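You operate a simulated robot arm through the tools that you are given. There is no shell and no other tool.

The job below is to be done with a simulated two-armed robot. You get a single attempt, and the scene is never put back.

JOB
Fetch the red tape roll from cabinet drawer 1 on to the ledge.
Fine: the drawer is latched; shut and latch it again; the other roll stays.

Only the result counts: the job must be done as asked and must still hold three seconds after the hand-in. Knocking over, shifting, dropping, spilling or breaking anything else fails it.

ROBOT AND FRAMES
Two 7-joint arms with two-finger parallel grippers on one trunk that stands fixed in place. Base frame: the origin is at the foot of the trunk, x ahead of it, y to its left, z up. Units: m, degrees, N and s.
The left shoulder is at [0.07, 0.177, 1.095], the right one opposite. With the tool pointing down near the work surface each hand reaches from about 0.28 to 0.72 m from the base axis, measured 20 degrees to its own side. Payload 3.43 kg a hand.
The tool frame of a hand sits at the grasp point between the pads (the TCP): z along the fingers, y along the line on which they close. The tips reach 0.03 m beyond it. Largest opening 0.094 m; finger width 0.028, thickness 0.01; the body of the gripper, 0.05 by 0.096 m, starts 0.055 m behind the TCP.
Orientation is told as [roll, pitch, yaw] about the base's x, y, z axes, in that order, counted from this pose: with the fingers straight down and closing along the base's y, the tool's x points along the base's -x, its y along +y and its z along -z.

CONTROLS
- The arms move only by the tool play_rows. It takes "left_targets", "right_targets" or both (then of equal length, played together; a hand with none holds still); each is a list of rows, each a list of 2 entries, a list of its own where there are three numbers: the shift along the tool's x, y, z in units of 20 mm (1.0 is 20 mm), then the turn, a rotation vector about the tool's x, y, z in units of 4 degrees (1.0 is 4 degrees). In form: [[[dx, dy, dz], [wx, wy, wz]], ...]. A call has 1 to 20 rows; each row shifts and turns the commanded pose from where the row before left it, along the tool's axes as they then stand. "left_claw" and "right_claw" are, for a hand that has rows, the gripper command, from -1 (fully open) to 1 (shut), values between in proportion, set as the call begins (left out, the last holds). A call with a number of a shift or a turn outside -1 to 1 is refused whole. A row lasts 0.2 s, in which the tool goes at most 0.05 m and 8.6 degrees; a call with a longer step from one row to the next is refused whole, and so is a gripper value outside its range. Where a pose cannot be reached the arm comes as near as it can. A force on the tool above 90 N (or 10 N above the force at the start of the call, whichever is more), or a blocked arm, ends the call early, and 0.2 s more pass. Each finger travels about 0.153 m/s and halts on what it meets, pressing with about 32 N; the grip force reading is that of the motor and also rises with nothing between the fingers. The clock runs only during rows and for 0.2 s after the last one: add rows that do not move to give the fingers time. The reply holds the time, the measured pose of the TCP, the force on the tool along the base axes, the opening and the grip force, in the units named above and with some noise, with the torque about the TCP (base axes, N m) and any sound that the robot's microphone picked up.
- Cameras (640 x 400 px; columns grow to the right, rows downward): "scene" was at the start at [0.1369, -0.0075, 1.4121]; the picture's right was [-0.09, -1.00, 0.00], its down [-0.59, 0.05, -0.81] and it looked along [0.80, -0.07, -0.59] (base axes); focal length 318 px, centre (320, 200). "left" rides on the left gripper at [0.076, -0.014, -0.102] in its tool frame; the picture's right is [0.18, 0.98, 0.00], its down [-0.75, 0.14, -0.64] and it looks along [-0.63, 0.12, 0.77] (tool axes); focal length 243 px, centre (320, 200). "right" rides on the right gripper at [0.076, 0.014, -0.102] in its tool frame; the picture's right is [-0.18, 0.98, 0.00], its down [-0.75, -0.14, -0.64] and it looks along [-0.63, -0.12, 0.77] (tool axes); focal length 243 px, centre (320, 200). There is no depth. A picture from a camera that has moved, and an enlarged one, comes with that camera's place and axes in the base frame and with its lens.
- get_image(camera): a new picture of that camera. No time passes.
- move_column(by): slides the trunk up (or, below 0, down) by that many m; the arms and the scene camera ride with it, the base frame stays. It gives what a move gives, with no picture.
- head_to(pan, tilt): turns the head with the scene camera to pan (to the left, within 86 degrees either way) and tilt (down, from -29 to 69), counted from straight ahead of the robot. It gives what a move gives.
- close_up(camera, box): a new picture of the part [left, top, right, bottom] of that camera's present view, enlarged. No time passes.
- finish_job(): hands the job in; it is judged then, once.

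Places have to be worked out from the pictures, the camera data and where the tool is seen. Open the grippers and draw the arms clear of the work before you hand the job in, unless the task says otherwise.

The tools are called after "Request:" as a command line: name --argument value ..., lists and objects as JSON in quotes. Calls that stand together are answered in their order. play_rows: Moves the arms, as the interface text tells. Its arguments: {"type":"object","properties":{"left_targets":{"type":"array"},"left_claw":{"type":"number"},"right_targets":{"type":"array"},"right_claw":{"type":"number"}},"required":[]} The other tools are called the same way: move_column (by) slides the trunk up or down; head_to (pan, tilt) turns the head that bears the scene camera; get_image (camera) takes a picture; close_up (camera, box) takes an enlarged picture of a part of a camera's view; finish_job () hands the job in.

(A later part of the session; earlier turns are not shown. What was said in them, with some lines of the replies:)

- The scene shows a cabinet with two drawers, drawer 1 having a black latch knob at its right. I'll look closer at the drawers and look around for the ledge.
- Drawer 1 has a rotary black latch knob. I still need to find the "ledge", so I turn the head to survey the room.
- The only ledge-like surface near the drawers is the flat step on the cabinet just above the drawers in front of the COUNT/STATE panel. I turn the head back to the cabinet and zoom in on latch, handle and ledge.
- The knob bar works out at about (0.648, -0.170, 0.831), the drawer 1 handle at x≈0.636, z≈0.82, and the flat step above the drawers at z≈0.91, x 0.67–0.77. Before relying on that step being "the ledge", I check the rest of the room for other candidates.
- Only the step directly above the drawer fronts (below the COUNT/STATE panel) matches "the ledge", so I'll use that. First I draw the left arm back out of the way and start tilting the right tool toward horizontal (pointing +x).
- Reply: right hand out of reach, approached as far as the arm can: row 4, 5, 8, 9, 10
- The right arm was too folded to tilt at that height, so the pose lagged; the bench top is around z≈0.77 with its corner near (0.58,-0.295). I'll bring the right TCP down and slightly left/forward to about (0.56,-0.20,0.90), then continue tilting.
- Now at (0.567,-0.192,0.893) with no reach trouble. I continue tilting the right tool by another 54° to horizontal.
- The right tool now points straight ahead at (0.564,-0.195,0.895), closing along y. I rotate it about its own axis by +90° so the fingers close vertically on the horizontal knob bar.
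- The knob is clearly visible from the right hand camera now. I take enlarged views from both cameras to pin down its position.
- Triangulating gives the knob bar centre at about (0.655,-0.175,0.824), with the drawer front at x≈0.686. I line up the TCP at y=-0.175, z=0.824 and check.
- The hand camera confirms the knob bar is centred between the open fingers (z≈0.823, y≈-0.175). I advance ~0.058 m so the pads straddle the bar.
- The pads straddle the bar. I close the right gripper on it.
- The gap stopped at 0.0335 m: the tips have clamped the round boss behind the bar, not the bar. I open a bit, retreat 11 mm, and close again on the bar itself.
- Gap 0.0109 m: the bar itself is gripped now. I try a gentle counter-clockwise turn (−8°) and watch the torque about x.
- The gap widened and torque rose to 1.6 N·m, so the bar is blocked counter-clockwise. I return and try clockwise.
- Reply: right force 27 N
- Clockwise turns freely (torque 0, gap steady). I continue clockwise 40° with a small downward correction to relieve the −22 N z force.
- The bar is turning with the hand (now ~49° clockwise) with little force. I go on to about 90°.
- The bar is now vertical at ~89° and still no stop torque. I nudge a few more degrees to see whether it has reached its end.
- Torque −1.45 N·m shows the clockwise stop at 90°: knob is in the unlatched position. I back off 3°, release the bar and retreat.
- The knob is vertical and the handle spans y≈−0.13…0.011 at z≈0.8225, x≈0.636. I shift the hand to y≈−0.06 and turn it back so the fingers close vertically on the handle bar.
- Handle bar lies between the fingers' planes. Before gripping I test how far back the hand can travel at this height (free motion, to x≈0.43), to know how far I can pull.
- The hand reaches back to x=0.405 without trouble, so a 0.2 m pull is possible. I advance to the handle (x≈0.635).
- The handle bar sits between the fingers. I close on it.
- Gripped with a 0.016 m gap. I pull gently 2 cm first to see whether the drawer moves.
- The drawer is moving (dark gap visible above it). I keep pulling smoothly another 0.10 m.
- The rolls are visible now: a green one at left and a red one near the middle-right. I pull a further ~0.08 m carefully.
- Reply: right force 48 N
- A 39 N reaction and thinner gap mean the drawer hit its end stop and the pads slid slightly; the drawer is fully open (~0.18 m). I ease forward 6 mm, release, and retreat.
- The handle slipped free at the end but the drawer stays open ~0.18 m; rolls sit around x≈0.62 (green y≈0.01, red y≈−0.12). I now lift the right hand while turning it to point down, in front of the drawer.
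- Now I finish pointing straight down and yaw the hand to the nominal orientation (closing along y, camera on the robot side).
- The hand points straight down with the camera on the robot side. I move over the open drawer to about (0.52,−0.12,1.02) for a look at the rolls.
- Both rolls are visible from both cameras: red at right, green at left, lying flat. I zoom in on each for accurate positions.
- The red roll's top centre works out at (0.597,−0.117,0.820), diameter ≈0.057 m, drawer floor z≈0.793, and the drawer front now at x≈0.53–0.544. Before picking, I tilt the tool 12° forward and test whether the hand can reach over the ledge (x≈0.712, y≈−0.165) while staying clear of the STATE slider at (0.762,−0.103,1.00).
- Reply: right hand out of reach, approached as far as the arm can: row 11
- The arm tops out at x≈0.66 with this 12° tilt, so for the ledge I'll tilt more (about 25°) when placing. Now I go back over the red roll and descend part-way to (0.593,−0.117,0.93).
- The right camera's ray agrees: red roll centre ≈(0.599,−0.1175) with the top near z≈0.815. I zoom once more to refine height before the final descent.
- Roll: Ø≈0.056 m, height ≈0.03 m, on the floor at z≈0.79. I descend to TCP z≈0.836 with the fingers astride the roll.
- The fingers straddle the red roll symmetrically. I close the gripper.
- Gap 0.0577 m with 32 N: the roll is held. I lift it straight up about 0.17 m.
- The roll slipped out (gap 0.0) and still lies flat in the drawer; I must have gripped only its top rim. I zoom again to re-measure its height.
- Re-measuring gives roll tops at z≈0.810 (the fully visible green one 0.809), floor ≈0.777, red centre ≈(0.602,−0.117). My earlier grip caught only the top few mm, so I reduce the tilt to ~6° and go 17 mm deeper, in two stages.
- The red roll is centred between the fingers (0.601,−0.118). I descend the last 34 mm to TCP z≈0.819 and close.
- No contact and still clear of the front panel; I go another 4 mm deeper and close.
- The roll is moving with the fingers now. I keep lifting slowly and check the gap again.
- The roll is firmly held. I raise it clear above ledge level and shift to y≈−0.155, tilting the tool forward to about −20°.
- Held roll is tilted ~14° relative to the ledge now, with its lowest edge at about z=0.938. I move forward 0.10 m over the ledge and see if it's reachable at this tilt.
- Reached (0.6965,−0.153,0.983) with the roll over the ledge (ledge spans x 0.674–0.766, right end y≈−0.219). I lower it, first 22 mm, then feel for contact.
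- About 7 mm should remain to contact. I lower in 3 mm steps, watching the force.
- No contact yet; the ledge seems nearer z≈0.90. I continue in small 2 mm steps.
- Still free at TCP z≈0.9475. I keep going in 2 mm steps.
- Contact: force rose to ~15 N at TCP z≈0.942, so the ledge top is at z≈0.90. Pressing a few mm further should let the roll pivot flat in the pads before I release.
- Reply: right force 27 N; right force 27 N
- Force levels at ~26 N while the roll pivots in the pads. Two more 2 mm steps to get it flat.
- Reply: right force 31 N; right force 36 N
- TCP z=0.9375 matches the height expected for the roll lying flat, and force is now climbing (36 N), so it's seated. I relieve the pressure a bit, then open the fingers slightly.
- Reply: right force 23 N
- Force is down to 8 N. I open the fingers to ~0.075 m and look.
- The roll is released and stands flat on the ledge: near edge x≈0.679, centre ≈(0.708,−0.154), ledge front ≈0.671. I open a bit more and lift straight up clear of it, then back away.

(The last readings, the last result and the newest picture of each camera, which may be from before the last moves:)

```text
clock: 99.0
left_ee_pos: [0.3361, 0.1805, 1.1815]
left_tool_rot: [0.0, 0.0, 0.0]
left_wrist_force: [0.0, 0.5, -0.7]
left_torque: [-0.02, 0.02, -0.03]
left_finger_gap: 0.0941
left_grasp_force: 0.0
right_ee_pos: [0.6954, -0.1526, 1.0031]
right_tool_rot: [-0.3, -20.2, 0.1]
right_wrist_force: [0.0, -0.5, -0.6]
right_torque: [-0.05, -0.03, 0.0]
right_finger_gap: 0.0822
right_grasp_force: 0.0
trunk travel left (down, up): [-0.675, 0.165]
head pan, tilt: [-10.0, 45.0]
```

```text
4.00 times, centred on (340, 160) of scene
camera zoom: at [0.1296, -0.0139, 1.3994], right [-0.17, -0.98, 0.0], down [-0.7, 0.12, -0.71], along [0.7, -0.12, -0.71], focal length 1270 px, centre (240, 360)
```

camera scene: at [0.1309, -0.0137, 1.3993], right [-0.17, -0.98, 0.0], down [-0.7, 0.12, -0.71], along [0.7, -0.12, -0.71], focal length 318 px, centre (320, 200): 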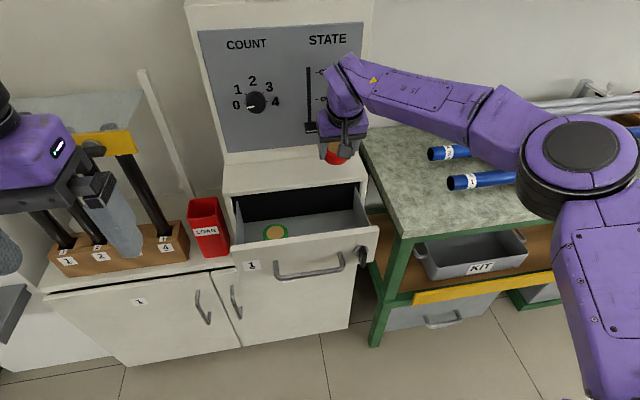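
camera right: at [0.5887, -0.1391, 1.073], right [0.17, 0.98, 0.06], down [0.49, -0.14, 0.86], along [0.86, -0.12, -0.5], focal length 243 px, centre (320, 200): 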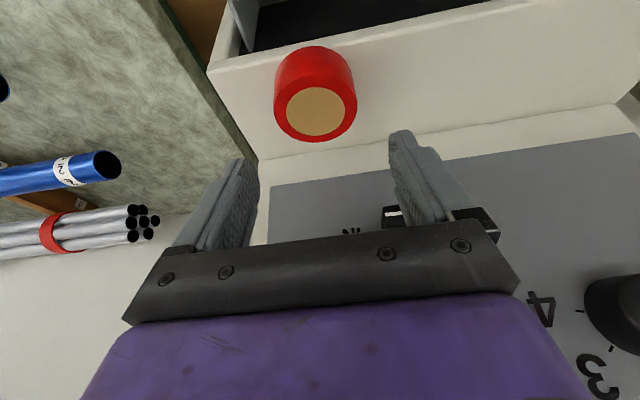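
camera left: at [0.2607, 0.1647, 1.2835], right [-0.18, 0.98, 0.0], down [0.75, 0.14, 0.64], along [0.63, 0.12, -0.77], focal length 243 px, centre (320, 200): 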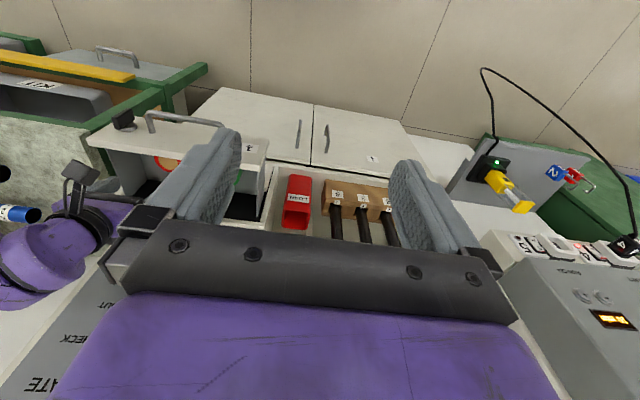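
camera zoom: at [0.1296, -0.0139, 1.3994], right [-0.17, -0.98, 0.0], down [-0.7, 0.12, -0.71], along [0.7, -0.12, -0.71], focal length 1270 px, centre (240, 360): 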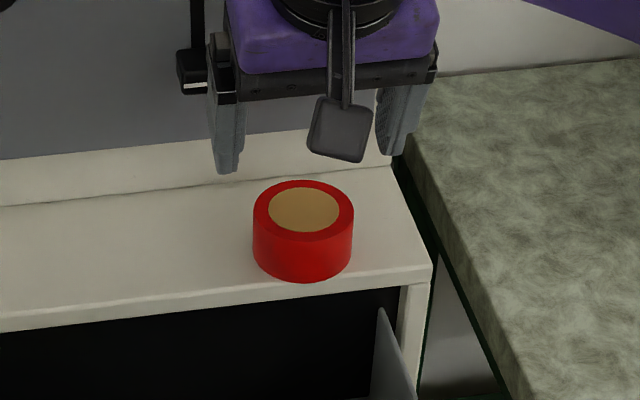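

The red roll stands flat on the ledge, fully supported. Now I back the right hand away over the drawer to about (0.395,−0.06,1.0) and set it upright again.

Request:
play_rows --right_targets '[[[0.5, 0, -0.18], [0, 0, 0]], [[0.88, 0, -0.324], [0, 0, 0]], [[0.88, 0, -0.324], [0, 0, 0]], [[0.88, 0.35, -0.324], [0, 0, 0]], [[0.88, 0.35, -0.324], [0, 0, 0]], [[0.88, 0.35, -0.324], [0, 0, 0]], [[0.88, 0.35, -0.324], [0, 0, 0]], [[0.88, 0.35, -0.324], [0, 0, 0]], [[0.88, 0.35, -0.324], [0, 0, 0]], [[0.88, 0.35, -0.324], [0, 0, 0]], [[0.88, 0.35, -0.324], [0, 0, 0]], [[0.88, 0.35, -0.324], [0, 0, 0]], [[0.88, 0.35, -0.324], [0, 0, 0]], [[0.88, 0.35, -0.324], [0, 0, 0]], [[0.88, 0.35, -0.324], [0, 0, 0]], [[0.88, 0.35, -0.324], [0, 0, 0]]]'

Request:
play_rows --right_targets '[[[0, 0, 0], [0, 1, 0]], [[0, 0, 0], [0, 1, 0]], [[0, 0, 0], [0, 1, 0]], [[0, 0, 0], [0, 1, 0]], [[0, 0, 0], [0, 1, 0]]]'

Request:
get_image --camera "scene"

Request:
get_image --camera "right"

```text
clock: 102.4
left_ee_pos: [0.3367, 0.1794, 1.1812]
left_tool_rot: [-0.1, -0.1, 0.0]
left_wrist_force: [-0.3, -0.4, -0.3]
left_torque: [-0.04, 0.0, 0.04]
left_finger_gap: 0.094
left_grasp_force: 0.0
right_ee_pos: [0.4065, -0.0629, 1.0031]
right_tool_rot: [-0.3, -20.1, 0.1]
right_wrist_force: [-0.6, -0.5, -0.2]
right_torque: [0.01, 0.0, -0.02]
right_finger_gap: 0.0822
right_grasp_force: 0.0
trunk travel left (down, up): [-0.675, 0.165]
head pan, tilt: [-10.0, 45.0]
```

```text
clock: 103.6
left_ee_pos: [0.3376, 0.18, 1.1821]
left_tool_rot: [0.0, 0.1, 0.0]
left_wrist_force: [-0.3, 0.0, 0.6]
left_torque: [0.0, 0.01, 0.01]
left_finger_gap: 0.0941
left_grasp_force: 0.1
right_ee_pos: [0.4041, -0.0625, 1.003]
right_tool_rot: [-0.2, -0.1, 0.0]
right_wrist_force: [-0.8, -1.3, -0.3]
right_torque: [0.0, 0.03, -0.02]
right_finger_gap: 0.0822
right_grasp_force: 0.1
trunk travel left (down, up): [-0.675, 0.165]
head pan, tilt: [-10.0, 45.0]
```

```text
taken
camera scene: at [0.1305, -0.0141, 1.3993], right [-0.17, -0.98, 0.0], down [-0.7, 0.12, -0.71], along [0.7, -0.12, -0.71], focal length 318 px, centre (320, 200)
```

scene: 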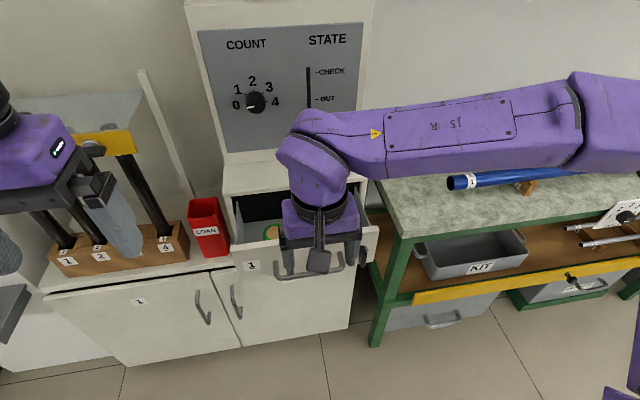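

```text
taken
camera right: at [0.3287, -0.0488, 1.1061], right [0.18, 0.98, 0.0], down [0.75, -0.14, 0.64], along [0.63, -0.12, -0.76], focal length 243 px, centre (320, 200)
```

right: 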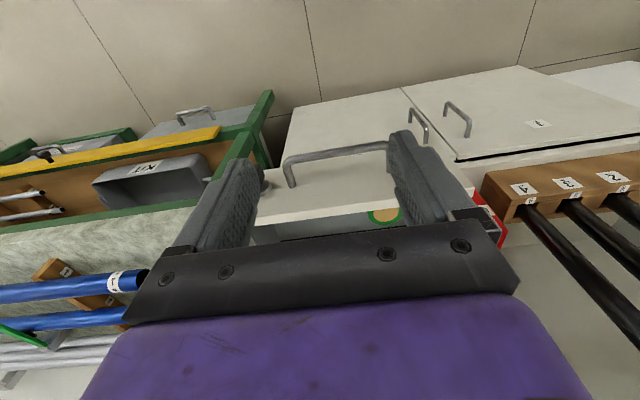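

Hand upright at (0.404,−0.0625,1.003). I yaw it so its fingers will close vertically once horizontal, reversing my earlier reorientation.

Request:
play_rows --right_targets '[[[0.5, 0, 0], [0, 0, 1]], [[0.4, 0, 0], [0, 0, 1]], [[0, 0, 0], [0, 0, 1]], [[0, 0, 0], [0, 0, 1]], [[0, 0, 0], [0, 0, 1]], [[0, 0, 0], [0, 0, 1]], [[0, 0, 0], [0, 0, 1]], [[0, 0, 0], [0, 0, 1]], [[0, 0, 0], [0, 0, 1]], [[0, 0, 0], [0, 0, 1]], [[0, 0, 0], [0, 0, 1]], [[0, 0, 0], [0, 0, 1]], [[0, 0, 0], [0, 0, 1]], [[0, 0, 0], [0, 0, 1]], [[0, 0, 0], [0, 0, 1]], [[0, 0, 0], [0, 0, 1]], [[0, 0, 0], [0, 0, 1]], [[0, 0, 0], [0, 0, 1]], [[0, 0, 0], [0, 0, 1]], [[0, 0, 0], [0, 0, 1]]]' --right_claw -0.3

Request:
play_rows --right_targets '[[[0, 0, 0], [0, 0, 1]], [[0, 0, 0], [0, 0, 1]], [[0, 0, 0], [0, 0, 0.5]]]'

Request:
play_rows --right_targets '[[[0, 0, 0.4], [-1, 0, 0]], [[0, -0.028, 0.399], [-1, 0, 0]], [[0, -0.056, 0.396], [-1, 0, 0]], [[0, -0.083, 0.391], [-1, 0, 0]], [[0, -0.11, 0.385], [-1, 0, 0]], [[0, -0.137, 0.376], [-1, 0, 0]], [[0, -0.163, 0.365], [-1, 0, 0]], [[0, -0.188, 0.353], [-1, 0, 0]], [[0, -0.212, 0.339], [-1, 0, 0]], [[0, -0.235, 0.324], [-1, 0, 0]], [[0, -0.257, 0.306], [-1, 0, 0]], [[0, -0.278, 0.288], [-1, 0, 0]], [[0, -0.297, 0.268], [-1, 0, 0]], [[0, -0.315, 0.246], [-1, 0, 0]], [[0, -0.332, 0.224], [-1, 0, 0]], [[0, -0.346, 0.2], [-1, 0, 0]], [[0, -0.36, 0.175], [-1, 0, 0]], [[0, -0.371, 0.15], [-1, 0, 0]], [[0, -0.38, 0.124], [-1, 0, 0]], [[0, -0.388, 0.097], [-1, 0, 0]]]'

```text
clock: 107.8
left_ee_pos: [0.3379, 0.1787, 1.1804]
left_tool_rot: [0.0, 0.0, 0.0]
left_wrist_force: [0.1, 0.5, 0.3]
left_torque: [0.02, 0.05, -0.02]
left_finger_gap: 0.094
left_grasp_force: 0.0
right_ee_pos: [0.386, -0.0632, 1.0016]
right_tool_rot: [0.1, -0.3, -80.1]
right_wrist_force: [0.2, 0.2, -0.4]
right_torque: [0.0, 0.0, 0.01]
right_finger_gap: 0.0611
right_grasp_force: 0.1
trunk travel left (down, up): [-0.675, 0.165]
head pan, tilt: [-10.0, 45.0]
```

```text
clock: 108.6
left_ee_pos: [0.3373, 0.1787, 1.1803]
left_tool_rot: [0.1, 0.0, 0.0]
left_wrist_force: [-0.3, 0.2, 0.4]
left_torque: [0.01, 0.01, 0.03]
left_finger_gap: 0.0938
left_grasp_force: 0.0
right_ee_pos: [0.3849, -0.0612, 1.0019]
right_tool_rot: [0.2, -0.2, -90.1]
right_wrist_force: [-0.5, 0.4, 0.0]
right_torque: [0.0, -0.04, 0.01]
right_finger_gap: 0.0612
right_grasp_force: 0.0
trunk travel left (down, up): [-0.675, 0.165]
head pan, tilt: [-10.0, 45.0]
```

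```text
clock: 112.8
left_ee_pos: [0.3386, 0.1789, 1.1801]
left_tool_rot: [0.0, 0.1, 0.0]
left_wrist_force: [0.6, 0.4, -0.6]
left_torque: [0.07, 0.05, 0.0]
left_finger_gap: 0.0939
left_grasp_force: 0.0
right_ee_pos: [0.3876, -0.0624, 0.8419]
right_tool_rot: [80.3, -0.3, -90.0]
right_wrist_force: [0.0, -0.1, 1.0]
right_torque: [0.01, 0.0, 0.01]
right_finger_gap: 0.0612
right_grasp_force: 0.2
trunk travel left (down, up): [-0.675, 0.165]
head pan, tilt: [-10.0, 45.0]
```

The hand is at 80° and z=0.842. I finish the last 10° and lower to z≈0.8225, then look at the handle.

Request:
play_rows --right_targets '[[[0, -0.394, 0.069], [-1, 0, 0]], [[0, -0.398, 0.042], [-1, 0, 0]], [[0, -0.2, 0.01], [-0.45, 0, 0]]]'

Request:
get_image --camera "right"

Request:
get_image --camera "scene"

```text
clock: 113.6
left_ee_pos: [0.3368, 0.1786, 1.181]
left_tool_rot: [0.0, -0.1, 0.0]
left_wrist_force: [-1.0, 0.6, -0.6]
left_torque: [0.0, -0.01, -0.01]
left_finger_gap: 0.0941
left_grasp_force: 0.0
right_ee_pos: [0.386, -0.0622, 0.8226]
right_tool_rot: [90.0, -0.3, -89.9]
right_wrist_force: [0.0, -0.2, -1.5]
right_torque: [-0.01, -0.02, -0.01]
right_finger_gap: 0.061
right_grasp_force: 0.1
trunk travel left (down, up): [-0.675, 0.165]
head pan, tilt: [-10.0, 45.0]
```

```text
taken
camera right: at [0.2837, 0.013, 0.8371], right [0.0, -0.18, 0.98], down [-0.64, -0.75, -0.14], along [0.77, -0.63, -0.11], focal length 243 px, centre (320, 200)
```

right: 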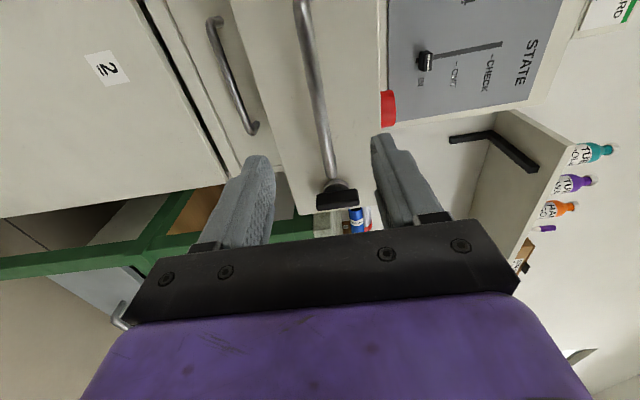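

```text
taken
camera scene: at [0.1299, -0.0139, 1.3994], right [-0.17, -0.98, 0.0], down [-0.7, 0.12, -0.71], along [0.7, -0.12, -0.71], focal length 318 px, centre (320, 200)
```

scene: 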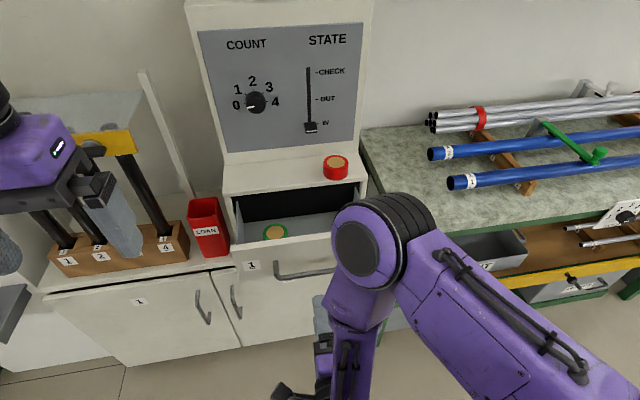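

The red roll is visible on the ledge, and the handle is ahead at x≈0.485. I advance to x≈0.483 and close on the handle.

Request:
play_rows --right_targets '[[[0, 0, 1], [0, 0, 0]], [[0, 0, 1], [0, 0, 0]], [[0, 0, 1], [0, 0, 0]], [[0, 0, 1], [0, 0, 0]], [[0, 0, 0.85], [0, 0, 0]], [[0, 0, 0], [0, 0, 0]]]'

Request:
play_rows --right_targets '[[[0, 0, 0], [0, 0, 0]], [[0, 0, 0], [0, 0, 0]], [[0, 0, 0], [0, 0, 0]]]' --right_claw 1

Request:
get_image --camera "right"

```text
clock: 115.0
left_ee_pos: [0.3376, 0.179, 1.1801]
left_tool_rot: [-0.1, 0.0, 0.0]
left_wrist_force: [0.4, -0.3, 0.1]
left_torque: [-0.02, -0.03, 0.03]
left_finger_gap: 0.0939
left_grasp_force: 0.2
right_ee_pos: [0.4826, -0.0617, 0.8231]
right_tool_rot: [90.0, -0.3, -90.0]
right_wrist_force: [-0.3, 0.7, -0.3]
right_torque: [-0.01, 0.03, 0.0]
right_finger_gap: 0.0609
right_grasp_force: 0.2
trunk travel left (down, up): [-0.675, 0.165]
head pan, tilt: [-10.0, 45.0]
```

```text
clock: 115.8
left_ee_pos: [0.3374, 0.1789, 1.1818]
left_tool_rot: [0.0, 0.0, 0.0]
left_wrist_force: [0.2, -0.8, 0.0]
left_torque: [0.02, 0.01, 0.0]
left_finger_gap: 0.094
left_grasp_force: 0.1
right_ee_pos: [0.483, -0.0633, 0.823]
right_tool_rot: [89.9, -0.1, -89.9]
right_wrist_force: [1.7, 0.4, 4.0]
right_torque: [0.5, 0.01, -0.07]
right_finger_gap: 0.0166
right_grasp_force: 44.6
trunk travel left (down, up): [-0.675, 0.165]
head pan, tilt: [-10.0, 45.0]
```

```text
taken
camera right: at [0.3808, 0.0131, 0.838], right [0.0, -0.18, 0.98], down [-0.64, -0.75, -0.14], along [0.77, -0.63, -0.12], focal length 243 px, centre (320, 200)
```

right: 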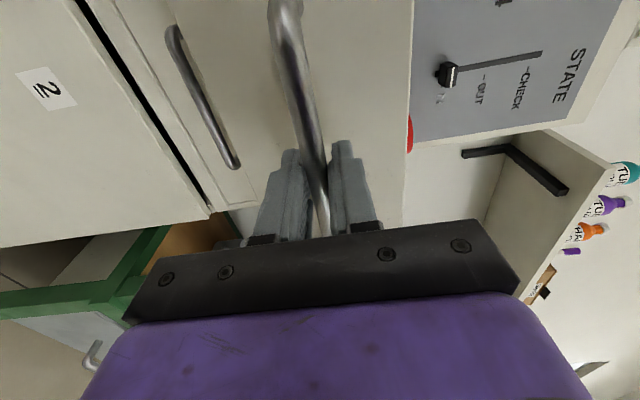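

Handle gripped (gap 0.0166). I push the drawer in smoothly ~0.135 m first.

Request:
play_rows --right_targets '[[[0, 0, 0.2], [0, 0, 0]], [[0, 0, 0.4], [0, 0, 0]], [[0, 0, 0.5], [0, 0, 0]], [[0, 0, 0.6], [0, 0, 0]], [[0, 0, 0.6], [0, 0, 0]], [[0, 0, 0.6], [0, 0, 0]], [[0, 0, 0.6], [0, 0, 0]], [[0, 0, 0.6], [0, 0, 0]], [[0, 0, 0.6], [0, 0, 0]], [[0, 0, 0.6], [0, 0, 0]], [[0, 0, 0.5], [0, 0, 0]], [[0, 0, 0.4], [0, 0, 0]], [[0, 0, 0.3], [0, 0, 0]], [[0, 0, 0.2], [0, 0, 0]]]'

Request:
get_image --camera "scene"

```text
clock: 118.8
left_ee_pos: [0.337, 0.1797, 1.1821]
left_tool_rot: [0.0, -0.1, 0.0]
left_wrist_force: [-1.0, -0.3, 0.1]
left_torque: [-0.02, 0.0, 0.0]
left_finger_gap: 0.0939
left_grasp_force: 0.0
right_ee_pos: [0.6181, -0.0635, 0.8233]
right_tool_rot: [90.0, -0.2, -90.0]
right_wrist_force: [-0.4, 2.3, 4.6]
right_torque: [0.61, 0.04, -0.58]
right_finger_gap: 0.0162
right_grasp_force: 44.7
trunk travel left (down, up): [-0.675, 0.165]
head pan, tilt: [-10.0, 45.0]
```

```text
taken
camera scene: at [0.1291, -0.0137, 1.3995], right [-0.17, -0.98, 0.0], down [-0.7, 0.12, -0.71], along [0.7, -0.12, -0.71], focal length 318 px, centre (320, 200)
```

scene: 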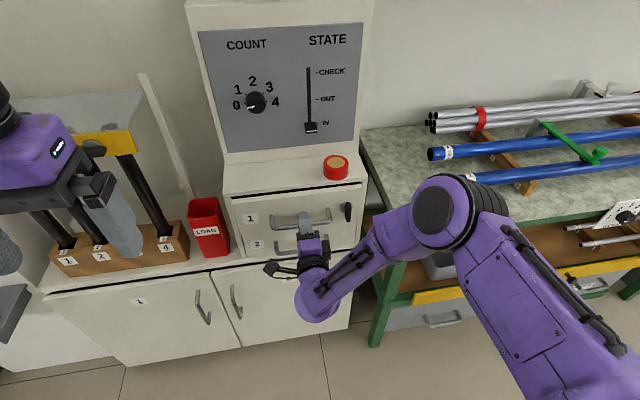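

The drawer is nearly shut (TCP x=0.618). I push the remaining distance in small 4 mm steps watching for the stop force.

Request:
play_rows --right_targets '[[[0, 0, 0.2], [0, 0, 0]], [[0, 0, 0.2], [0, 0, 0]], [[0, 0, 0.2], [0, 0, 0]], [[0, 0, 0], [0, 0, 0]]]'

Request:
play_rows --right_targets '[[[0, 0, 0.15], [0, 0, 0]], [[0, 0, 0.15], [0, 0, 0]], [[0, 0, 0], [0, 0, 0]]]'

Request:
close_up --camera "scene" --box '[220, 170, 380, 270]'

```text
clock: 119.8
left_ee_pos: [0.3359, 0.1797, 1.1819]
left_tool_rot: [0.0, -0.2, 0.1]
left_wrist_force: [-0.5, -0.3, 0.0]
left_torque: [0.0, 0.01, 0.0]
left_finger_gap: 0.0939
left_grasp_force: 0.0
right_ee_pos: [0.6314, -0.0627, 0.8227]
right_tool_rot: [90.1, -0.2, -90.0]
right_wrist_force: [2.2, 0.0, 7.4]
right_torque: [0.51, -0.03, 0.64]
right_finger_gap: 0.0162
right_grasp_force: 45.3
trunk travel left (down, up): [-0.675, 0.165]
head pan, tilt: [-10.0, 45.0]
```

```text
clock: 120.6
left_ee_pos: [0.3327, 0.1785, 1.182]
left_tool_rot: [-0.1, -0.3, 0.0]
left_wrist_force: [-0.3, -0.3, 0.1]
left_torque: [-0.01, 0.0, 0.02]
left_finger_gap: 0.0938
left_grasp_force: 0.1
right_ee_pos: [0.63, -0.0644, 0.8227]
right_tool_rot: [89.9, -0.2, -90.0]
right_wrist_force: [-29.9, -1.4, -1.3]
right_torque: [0.56, 0.03, -0.92]
right_finger_gap: 0.0167
right_grasp_force: 45.2
trunk travel left (down, up): [-0.675, 0.165]
head pan, tilt: [-10.0, 45.0]
```

```text
4.00 times, centred on (300, 220) of scene
camera zoom: at [0.124, -0.0146, 1.3998], right [-0.17, -0.98, 0.0], down [-0.69, 0.12, -0.71], along [0.7, -0.12, -0.7], focal length 1270 px, centre (400, 120)
```

zoom: 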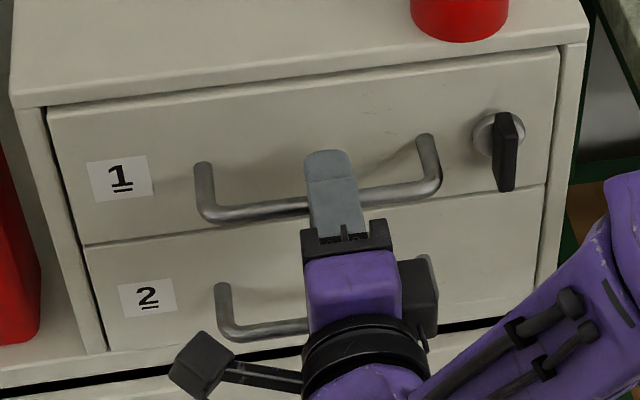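

−30 N reaction: the drawer is fully shut and flush. I relieve the push slightly before releasing.

Request:
play_rows --right_targets '[[[0, 0, -0.2], [0, 0, 0]], [[0, 0, 0], [0, 0, 0]]]'

Request:
play_rows --right_targets '[[[0, 0, 0], [0, 0, 0]], [[0, 0, 0], [0, 0, 0]], [[0, 0, 0], [0, 0, 0]]]' --right_claw -0.3

Request:
play_rows --right_targets '[[[0, 0, -0.5], [0, 0, 0]], [[0, 0, -1], [0, 0, 0]], [[0, 0, -1], [0, 0, 0]], [[0, 0, -1], [0, 0, 0]], [[0, 0, -0.5], [0, 0, 0]]]'

Request:
close_up --camera "scene" --box '[220, 150, 380, 250]'

```text
clock: 121.2
left_ee_pos: [0.3357, 0.1792, 1.1809]
left_tool_rot: [0.0, -0.1, -0.1]
left_wrist_force: [0.2, -0.1, 0.3]
left_torque: [0.02, 0.01, 0.0]
left_finger_gap: 0.0939
left_grasp_force: 0.0
right_ee_pos: [0.6307, -0.0632, 0.8235]
right_tool_rot: [90.0, -0.4, -90.0]
right_wrist_force: [-15.2, -0.4, -6.8]
right_torque: [0.61, 0.04, -0.51]
right_finger_gap: 0.0163
right_grasp_force: 44.8
trunk travel left (down, up): [-0.675, 0.165]
head pan, tilt: [-10.0, 45.0]
```

```text
clock: 122.0
left_ee_pos: [0.3364, 0.1803, 1.18]
left_tool_rot: [0.1, 0.0, 0.1]
left_wrist_force: [-0.1, -0.1, 0.6]
left_torque: [-0.02, 0.03, 0.02]
left_finger_gap: 0.094
left_grasp_force: 0.0
right_ee_pos: [0.6333, -0.0622, 0.8225]
right_tool_rot: [90.1, -0.3, -90.1]
right_wrist_force: [-0.9, -0.1, 0.8]
right_torque: [-0.01, -0.03, -0.01]
right_finger_gap: 0.0613
right_grasp_force: 0.0
trunk travel left (down, up): [-0.675, 0.165]
head pan, tilt: [-10.0, 45.0]
```

```text
clock: 123.2
left_ee_pos: [0.338, 0.1795, 1.1812]
left_tool_rot: [0.0, 0.0, 0.0]
left_wrist_force: [0.1, 1.0, 0.5]
left_torque: [0.03, -0.01, 0.01]
left_finger_gap: 0.0941
left_grasp_force: 0.2
right_ee_pos: [0.5503, -0.0634, 0.8211]
right_tool_rot: [90.0, -0.3, -90.0]
right_wrist_force: [0.9, 0.3, -0.2]
right_torque: [0.0, -0.01, 0.0]
right_finger_gap: 0.0616
right_grasp_force: 0.2
trunk travel left (down, up): [-0.675, 0.165]
head pan, tilt: [-10.0, 45.0]
```

```text
4.00 times, centred on (300, 200) of scene
camera zoom: at [0.1299, -0.014, 1.3994], right [-0.17, -0.98, 0.0], down [-0.7, 0.12, -0.71], along [0.7, -0.12, -0.71], focal length 1270 px, centre (400, 200)
```

zoom: 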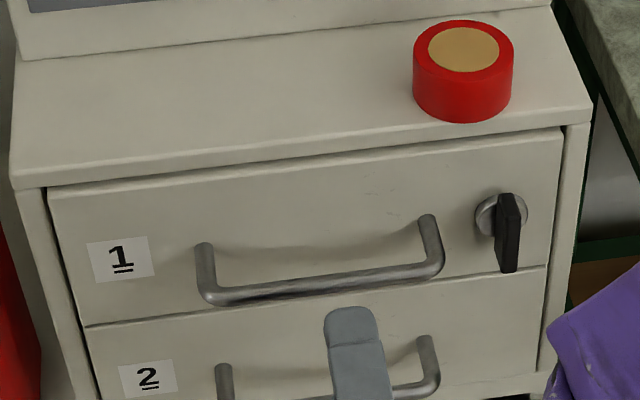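

Drawer 1 is shut, and the knob bar is still vertical. I shift the hand to y≈−0.1745 in front of the knob, narrow the fingers, and rotate +90° so they close horizontally on the vertical bar.

Request:
play_rows --right_targets '[[[-0.925, 0.017, 0], [0, 0, 0]], [[-0.925, 0.017, 0], [0, 0, 0]], [[-0.925, 0.017, 0], [0, 0, 0]], [[-0.925, 0.017, 0], [0, 0, 0]], [[-0.925, 0.017, 0], [0, 0, 0]], [[-0.925, 0.017, 0], [0, 0, 0]]]' --right_claw 0.25

Request:
play_rows --right_targets '[[[0, 0, 0], [0, 0, 1]], [[0, 0, 0], [0, 0, 1]], [[0, 0, 0], [0, 0, 1]], [[0, 0, 0], [0, 0, 1]], [[0, 0, 0], [0, 0, 1]], [[0, 0, 0], [0, 0, 1]], [[0, 0, 0], [0, 0, 1]], [[0, 0, 0], [0, 0, 1]], [[0, 0, 0], [0, 0, 1]], [[0, 0, 0], [0, 0, 1]], [[0, 0, 0], [0, 0, 1]], [[0, 0, 0], [0, 0, 1]], [[0, 0, 0], [0, 0, 1]], [[0, 0, 0], [0, 0, 1]], [[0, 0, 0], [0, 0, 1]], [[0, 0, 0], [0, 0, 1]], [[0, 0, 0], [0, 0, 1]], [[0, 0, 0], [0, 0, 1]], [[0, 0, 0], [0, 0, 1]], [[0, 0, 0], [0, 0, 1]]]'

Request:
play_rows --right_targets '[[[0, 0, 0], [0, 0, 1]], [[0, 0, 0], [0, 0, 1]], [[0, 0, 0], [0, 0, 0.5]]]'

Request:
get_image --camera "right"

Request:
close_up --camera "scene" --box '[290, 150, 418, 230]'

```text
clock: 124.6
left_ee_pos: [0.3363, 0.1776, 1.182]
left_tool_rot: [0.0, 0.0, 0.0]
left_wrist_force: [0.3, 0.2, -0.3]
left_torque: [-0.01, 0.03, 0.01]
left_finger_gap: 0.094
left_grasp_force: 0.0
right_ee_pos: [0.5505, -0.1763, 0.8246]
right_tool_rot: [90.1, -0.2, -90.0]
right_wrist_force: [-0.6, 0.2, -0.3]
right_torque: [-0.03, -0.01, 0.03]
right_finger_gap: 0.0352
right_grasp_force: 0.0
trunk travel left (down, up): [-0.675, 0.165]
head pan, tilt: [-10.0, 45.0]
```

```text
clock: 128.8
left_ee_pos: [0.3374, 0.1777, 1.182]
left_tool_rot: [0.0, -0.1, 0.0]
left_wrist_force: [0.4, -0.3, 0.4]
left_torque: [0.0, -0.01, -0.01]
left_finger_gap: 0.094
left_grasp_force: 0.1
right_ee_pos: [0.5524, -0.1743, 0.8258]
right_tool_rot: [90.0, 79.8, -90.0]
right_wrist_force: [-0.1, -0.2, 0.7]
right_torque: [-0.05, 0.0, 0.02]
right_finger_gap: 0.0355
right_grasp_force: 0.0
trunk travel left (down, up): [-0.675, 0.165]
head pan, tilt: [-10.0, 45.0]
```

```text
clock: 129.6
left_ee_pos: [0.3376, 0.1782, 1.1814]
left_tool_rot: [0.0, 0.0, 0.0]
left_wrist_force: [0.0, -0.2, -0.1]
left_torque: [0.02, 0.01, -0.03]
left_finger_gap: 0.0937
left_grasp_force: 0.1
right_ee_pos: [0.5524, -0.1737, 0.8251]
right_tool_rot: [85.5, 89.7, -94.4]
right_wrist_force: [-0.8, 1.1, 0.1]
right_torque: [-0.03, -0.02, 0.0]
right_finger_gap: 0.0356
right_grasp_force: 0.0
trunk travel left (down, up): [-0.675, 0.165]
head pan, tilt: [-10.0, 45.0]
```

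```text
taken
camera right: at [0.4493, -0.1881, 0.9025], right [0.0, -0.98, -0.18], down [-0.64, 0.14, -0.75], along [0.77, 0.12, -0.63], focal length 243 px, centre (320, 200)
```

right: 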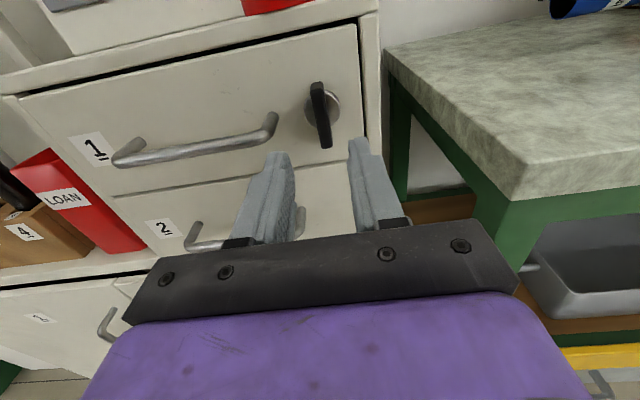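

```text
5.00 times, centred on (354, 190) of scene
camera zoom: at [0.13, -0.0141, 1.3994], right [-0.17, -0.98, 0.0], down [-0.7, 0.12, -0.71], along [0.7, -0.12, -0.71], focal length 1587 px, centre (150, 250)
```

zoom: 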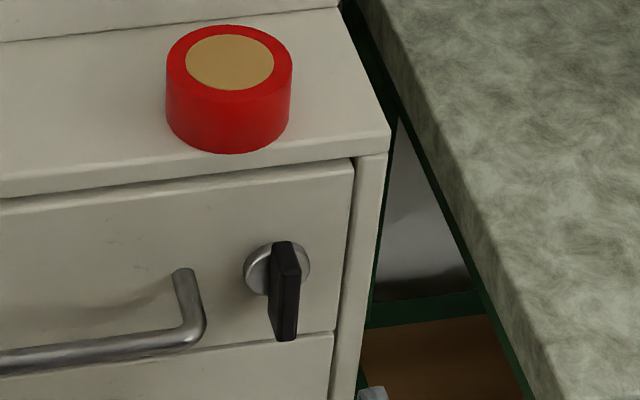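

The knob lines up as it did when I released it. I advance to x≈0.6265 and close on the vertical bar.

Request:
play_rows --right_targets '[[[0, 0, 0.925], [0, 0, 0]], [[0, 0, 0.925], [0, 0, 0]], [[0, 0, 0.925], [0, 0, 0]], [[0, 0, 0.925], [0, 0, 0]]]'

Request:
play_rows --right_targets '[[[0, 0, 0], [0, 0, 0]], [[0, 0, 0], [0, 0, 0]], [[0, 0, 0], [0, 0, 0]]]' --right_claw 1

Request:
get_image --camera "right"

```text
clock: 130.6
left_ee_pos: [0.3358, 0.1786, 1.1806]
left_tool_rot: [0.1, -0.1, -0.1]
left_wrist_force: [-0.1, 0.1, -0.9]
left_torque: [-0.02, -0.01, 0.02]
left_finger_gap: 0.0943
left_grasp_force: 0.1
right_ee_pos: [0.6263, -0.1731, 0.8243]
right_tool_rot: [74.1, 89.7, -105.8]
right_wrist_force: [0.0, -1.1, -0.1]
right_torque: [0.02, 0.01, 0.0]
right_finger_gap: 0.0354
right_grasp_force: 0.1
trunk travel left (down, up): [-0.675, 0.165]
head pan, tilt: [-10.0, 45.0]
```

```text
clock: 131.4
left_ee_pos: [0.3365, 0.1792, 1.1811]
left_tool_rot: [0.1, -0.1, -0.1]
left_wrist_force: [-0.4, 0.4, 0.5]
left_torque: [0.01, -0.02, 0.0]
left_finger_gap: 0.0942
left_grasp_force: 0.0
right_ee_pos: [0.6264, -0.1751, 0.825]
right_tool_rot: [80.6, 89.7, -99.5]
right_wrist_force: [0.6, -5.7, 1.4]
right_torque: [-0.04, 0.59, -0.11]
right_finger_gap: 0.0108
right_grasp_force: 44.7
trunk travel left (down, up): [-0.675, 0.165]
head pan, tilt: [-10.0, 45.0]
```

```text
taken
camera right: at [0.523, -0.1893, 0.9017], right [0.0, -0.98, -0.18], down [-0.64, 0.14, -0.75], along [0.77, 0.11, -0.63], focal length 243 px, centre (320, 200)
```

right: 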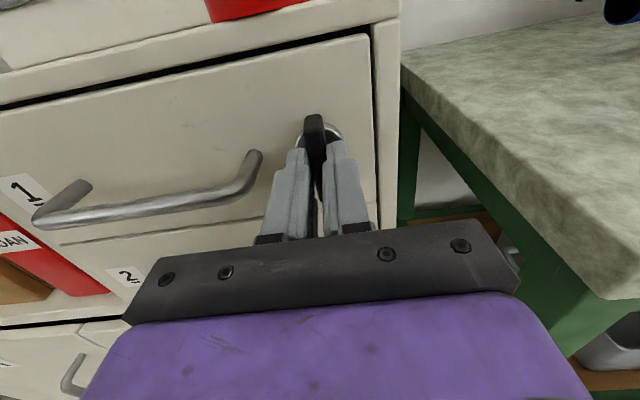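

Bar gripped (gap 0.0108). I turn counter-clockwise 40° and check.

Request:
play_rows --right_targets '[[[-0.05, 0, 0], [0, 0, -1]], [[0, 0, 0], [0, 0, -1]], [[0, 0, 0], [0, 0, -1]], [[0, 0, 0], [0, 0, -1]], [[0, 0, 0], [0, 0, -1]], [[0, 0, 0], [0, 0, -1]], [[0, 0, 0], [0, 0, -1]], [[0, 0, 0], [0, 0, -1]], [[0, 0, 0], [0, 0, -1]], [[0, 0, 0], [0, 0, -1]]]'

Request:
get_image --camera "right"

```text
clock: 133.6
left_ee_pos: [0.3346, 0.1787, 1.1799]
left_tool_rot: [0.0, -0.1, -0.2]
left_wrist_force: [-0.8, 0.9, 0.2]
left_torque: [0.01, -0.01, 0.02]
left_finger_gap: 0.0939
left_grasp_force: 0.0
right_ee_pos: [0.6252, -0.1742, 0.8242]
right_tool_rot: [90.2, 49.7, -89.9]
right_wrist_force: [0.8, -6.7, 8.8]
right_torque: [0.03, -0.45, 0.11]
right_finger_gap: 0.0109
right_grasp_force: 44.3
trunk travel left (down, up): [-0.675, 0.165]
head pan, tilt: [-10.0, 45.0]
```

```text
taken
camera right: at [0.5226, -0.1363, 0.8922], right [0.0, -0.87, 0.49], down [-0.64, -0.38, -0.67], along [0.77, -0.32, -0.56], focal length 243 px, centre (320, 200)
```

right: 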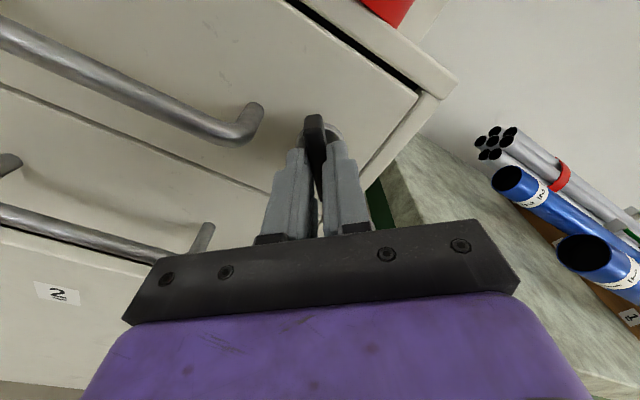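

The bar turns with the hand freely. I continue the remaining ~50°.

Request:
play_rows --right_targets '[[[0, 0, 0], [0, 0, -1]], [[0, 0, 0], [0, 0, -1]], [[0, 0, 0], [0, 0, -1]], [[0, 0, 0], [0, 0, -1]], [[0, 0, 0], [0, 0, -1]], [[0, 0, 0], [0, 0, -1]], [[0, 0, 0], [0, 0, -1]], [[0, 0, 0], [0, 0, -1]], [[0, 0, 0], [0, 0, -1]], [[0, 0, 0], [0, 0, -1]], [[0, 0, 0], [0, 0, -1]], [[0, 0, 0], [0, 0, -1]]]'

Request:
play_rows --right_targets '[[[0, 0, 0], [0, 0, -0.5]], [[0, 0, 0], [0, 0, -0.4]]]'

Request:
get_image --camera "right"

```text
clock: 136.2
left_ee_pos: [0.3373, 0.1795, 1.1817]
left_tool_rot: [0.0, 0.0, 0.0]
left_wrist_force: [-0.7, -0.7, 1.1]
left_torque: [0.0, -0.03, 0.01]
left_finger_gap: 0.0938
left_grasp_force: 0.0
right_ee_pos: [0.6261, -0.1737, 0.823]
right_tool_rot: [89.9, 1.7, -89.9]
right_wrist_force: [-0.3, 1.4, -4.1]
right_torque: [0.02, 0.0, 0.38]
right_finger_gap: 0.0105
right_grasp_force: 44.0
trunk travel left (down, up): [-0.675, 0.165]
head pan, tilt: [-10.0, 45.0]
```

```text
clock: 136.8
left_ee_pos: [0.3389, 0.1797, 1.1813]
left_tool_rot: [0.0, 0.0, 0.0]
left_wrist_force: [0.1, -0.4, -0.3]
left_torque: [0.0, 0.03, 0.01]
left_finger_gap: 0.0941
left_grasp_force: 0.1
right_ee_pos: [0.6256, -0.1734, 0.8236]
right_tool_rot: [89.9, -1.8, -90.1]
right_wrist_force: [-1.9, 2.7, -7.5]
right_torque: [1.45, -0.13, 0.12]
right_finger_gap: 0.0109
right_grasp_force: 44.6
trunk travel left (down, up): [-0.675, 0.165]
head pan, tilt: [-10.0, 45.0]
```

```text
taken
camera right: at [0.5233, -0.0975, 0.8363], right [0.0, -0.15, 0.99], down [-0.64, -0.76, -0.12], along [0.77, -0.63, -0.1], focal length 243 px, centre (320, 200)
```

right: 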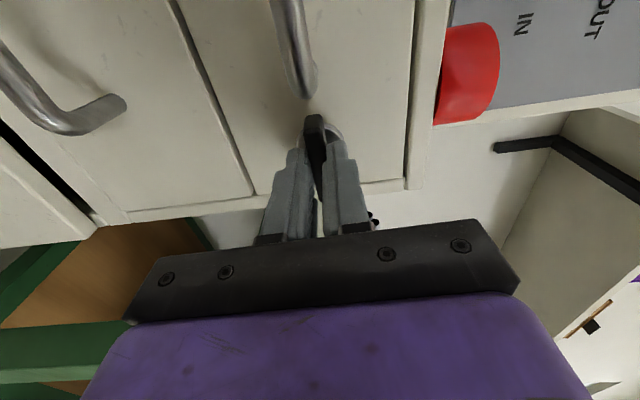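

Torque 1.45 N·m: the knob is back at its horizontal (latched) stop. I relax the twist and then tug gently a few mm to verify that the drawer is latched.

Request:
play_rows --right_targets '[[[0, 0, 0], [0, 0, 0.4]], [[0, 0, -0.15], [0, 0, 0]], [[0, 0, -0.1], [0, 0, 0]], [[0, 0, 0], [0, 0, 0]]]'

Request:
close_up --camera "scene" --box '[220, 150, 380, 250]'

```text
clock: 137.8
left_ee_pos: [0.341, 0.1792, 1.18]
left_tool_rot: [0.0, 0.2, 0.0]
left_wrist_force: [0.3, 0.7, 0.0]
left_torque: [-0.01, 0.02, 0.01]
left_finger_gap: 0.0941
left_grasp_force: 0.0
right_ee_pos: [0.625, -0.173, 0.8227]
right_tool_rot: [90.0, -0.3, -90.0]
right_wrist_force: [16.9, 0.3, -3.0]
right_torque: [0.2, 0.05, 0.56]
right_finger_gap: 0.0108
right_grasp_force: 44.3
trunk travel left (down, up): [-0.675, 0.165]
head pan, tilt: [-10.0, 45.0]
```

```text
4.00 times, centred on (300, 200) of scene
camera zoom: at [0.1342, -0.0143, 1.399], right [-0.17, -0.98, 0.0], down [-0.7, 0.12, -0.7], along [0.69, -0.12, -0.71], focal length 1270 px, centre (400, 200)
```

zoom: 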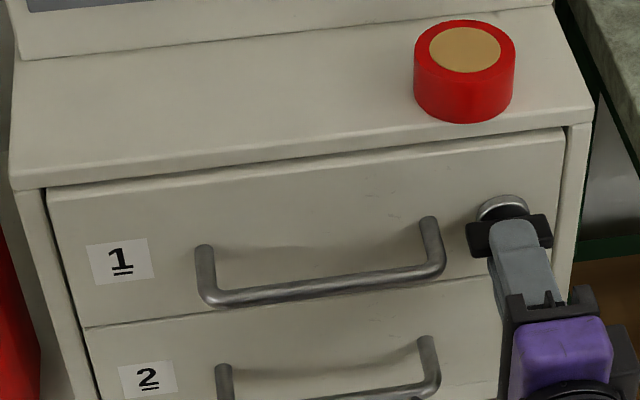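

17 N pull with no drawer motion (it slid at ~1 N before), so it's latched. I relieve the pull, open the fingers, and retreat.

Request:
play_rows --right_targets '[[[0, 0, 0.25], [0, 0, 0]], [[0, 0, 0], [0, 0, 0]]]'

Request:
play_rows --right_targets '[[[0, 0, 0], [0, 0, 0]], [[0, 0, 0], [0, 0, 0]], [[0, 0, -0.5], [0, 0, 0]], [[0, 0, -1], [0, 0, 0]], [[0, 0, -1], [0, 0, 0]], [[0, 0, -1], [0, 0, 0]], [[0, 0, -1], [0, 0, 0]], [[0, 0, -1], [0, 0, 0]], [[0, 0, -1], [0, 0, 0]], [[0, 0, -1], [0, 0, 0]], [[0, 0, -1], [0, 0, 0]]]' --right_claw -0.2

Request:
get_image --camera "scene"

Request:
close_up --camera "scene" --box '[220, 150, 380, 250]'

```text
clock: 138.4
left_ee_pos: [0.3374, 0.1791, 1.1807]
left_tool_rot: [-0.1, 0.0, 0.1]
left_wrist_force: [0.0, -0.2, 0.1]
left_torque: [-0.02, 0.04, 0.03]
left_finger_gap: 0.0941
left_grasp_force: 0.1
right_ee_pos: [0.6251, -0.174, 0.8231]
right_tool_rot: [89.8, -0.3, -90.0]
right_wrist_force: [-0.5, 4.3, -5.1]
right_torque: [0.22, 0.0, -0.42]
right_finger_gap: 0.0108
right_grasp_force: 45.0
trunk travel left (down, up): [-0.675, 0.165]
head pan, tilt: [-10.0, 45.0]
```

```text
clock: 140.8
left_ee_pos: [0.3375, 0.1799, 1.1806]
left_tool_rot: [0.0, 0.0, 0.0]
left_wrist_force: [-1.1, -0.2, 0.2]
left_torque: [0.01, 0.02, 0.02]
left_finger_gap: 0.0937
left_grasp_force: 0.1
right_ee_pos: [0.4532, -0.1724, 0.824]
right_tool_rot: [90.0, -0.2, -90.0]
right_wrist_force: [0.2, -0.3, -0.3]
right_torque: [-0.01, -0.01, 0.03]
right_finger_gap: 0.0565
right_grasp_force: 0.0
trunk travel left (down, up): [-0.675, 0.165]
head pan, tilt: [-10.0, 45.0]
```

```text
taken
camera scene: at [0.1295, -0.0136, 1.3994], right [-0.17, -0.98, 0.0], down [-0.7, 0.12, -0.71], along [0.7, -0.12, -0.71], focal length 318 px, centre (320, 200)
```

scene: 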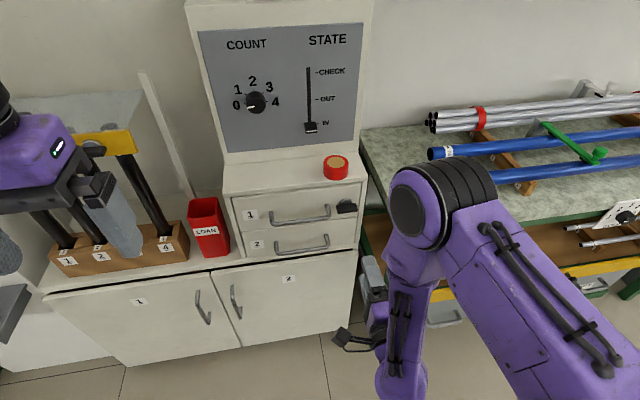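

```text
4.00 times, centred on (300, 200) of scene
camera zoom: at [0.1295, -0.0136, 1.3994], right [-0.17, -0.98, 0.0], down [-0.7, 0.12, -0.71], along [0.7, -0.12, -0.71], focal length 1270 px, centre (400, 200)
```

zoom: 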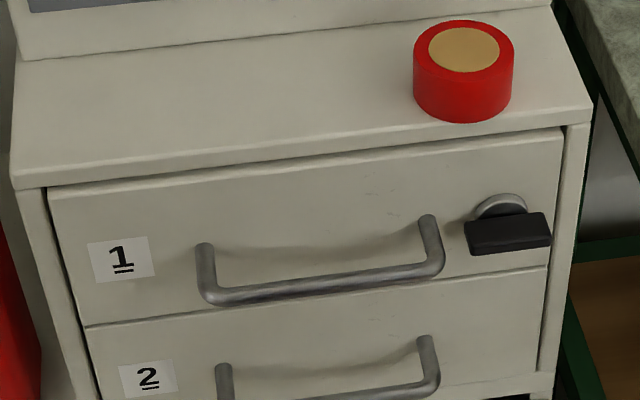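

The knob is horizontal (latched), the drawer shut, and the red roll sits on the ledge; the panel dial and slider are unchanged. I fully open the right gripper and draw back a little further before handing in.

Request:
play_rows --right_targets '[[[0, 0, -0.8], [0, 0, 0]], [[0, 0, -0.8], [0, 0, 0]], [[0, 0, -0.8], [0, 0, 0]], [[0, 0, 0], [0, 0, 0]]]' --right_claw -1

Request:
get_image --camera "scene"

Request:
close_up --camera "scene" --box '[300, 140, 380, 190]'

```text
clock: 141.8
left_ee_pos: [0.3363, 0.1784, 1.1812]
left_tool_rot: [0.0, 0.0, 0.0]
left_wrist_force: [0.0, 0.1, 0.0]
left_torque: [-0.03, 0.01, 0.04]
left_finger_gap: 0.094
left_grasp_force: 0.1
right_ee_pos: [0.4072, -0.1743, 0.8246]
right_tool_rot: [90.0, -0.2, -89.9]
right_wrist_force: [-0.1, 0.6, 0.5]
right_torque: [-0.05, -0.03, -0.02]
right_finger_gap: 0.0941
right_grasp_force: 0.0
trunk travel left (down, up): [-0.675, 0.165]
head pan, tilt: [-10.0, 45.0]
```

```text
taken
camera scene: at [0.1302, -0.0144, 1.3993], right [-0.17, -0.98, 0.0], down [-0.7, 0.12, -0.71], along [0.7, -0.12, -0.71], focal length 318 px, centre (320, 200)
```

scene: 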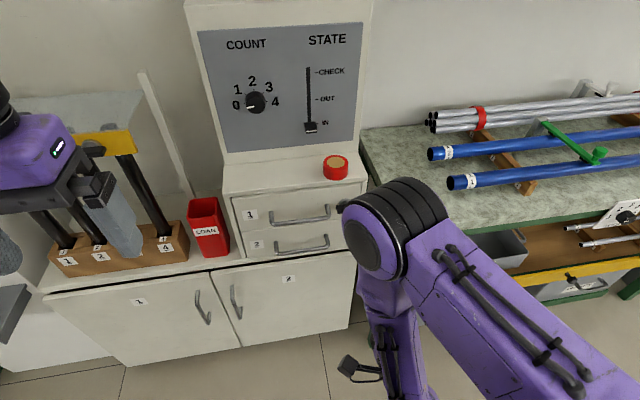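

```text
8.00 times, centred on (340, 165) of scene
camera zoom: at [0.1302, -0.0144, 1.3993], right [-0.17, -0.98, 0.0], down [-0.7, 0.12, -0.71], along [0.7, -0.12, -0.71], focal length 2540 px, centre (160, 480)
```

zoom: 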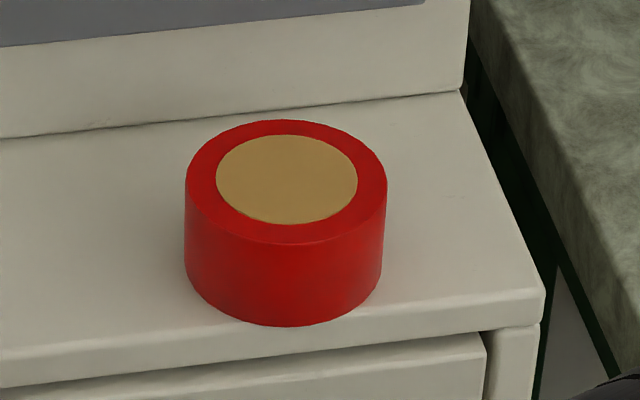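

The red roll rests flat and wholly on the ledge, drawer 1 is shut and latched with the green roll left inside, both grippers are open and clear. I hand the job in.

Request:
finish_job

```text
The job is handed in.
```

The red tape roll is on the ledge above the drawers, and drawer 1 is shut and latched again. The green roll stayed in the drawer. The hand-in gave no verdict, so all this rests on the pictures and force readings.

- **Which ledge:** nothing in the room is labelled as one. I took it to be the flat step between the drawer fronts and the COUNT/STATE panel.
- **Roll:** it lies flat and wholly on the ledge, about 7 mm back from the front edge. The first grip slipped when I lifted and the roll stayed in the drawer. A deeper second grip held.
- **Latch:** the knob is back at its horizontal stop. After latching I pulled on the drawer with about 17 N and it did not move; unlatched, it had slid at about 1 N.
- **Everything else:** the panel dial and slider look unchanged. Both grippers are open and the arms are drawn back.
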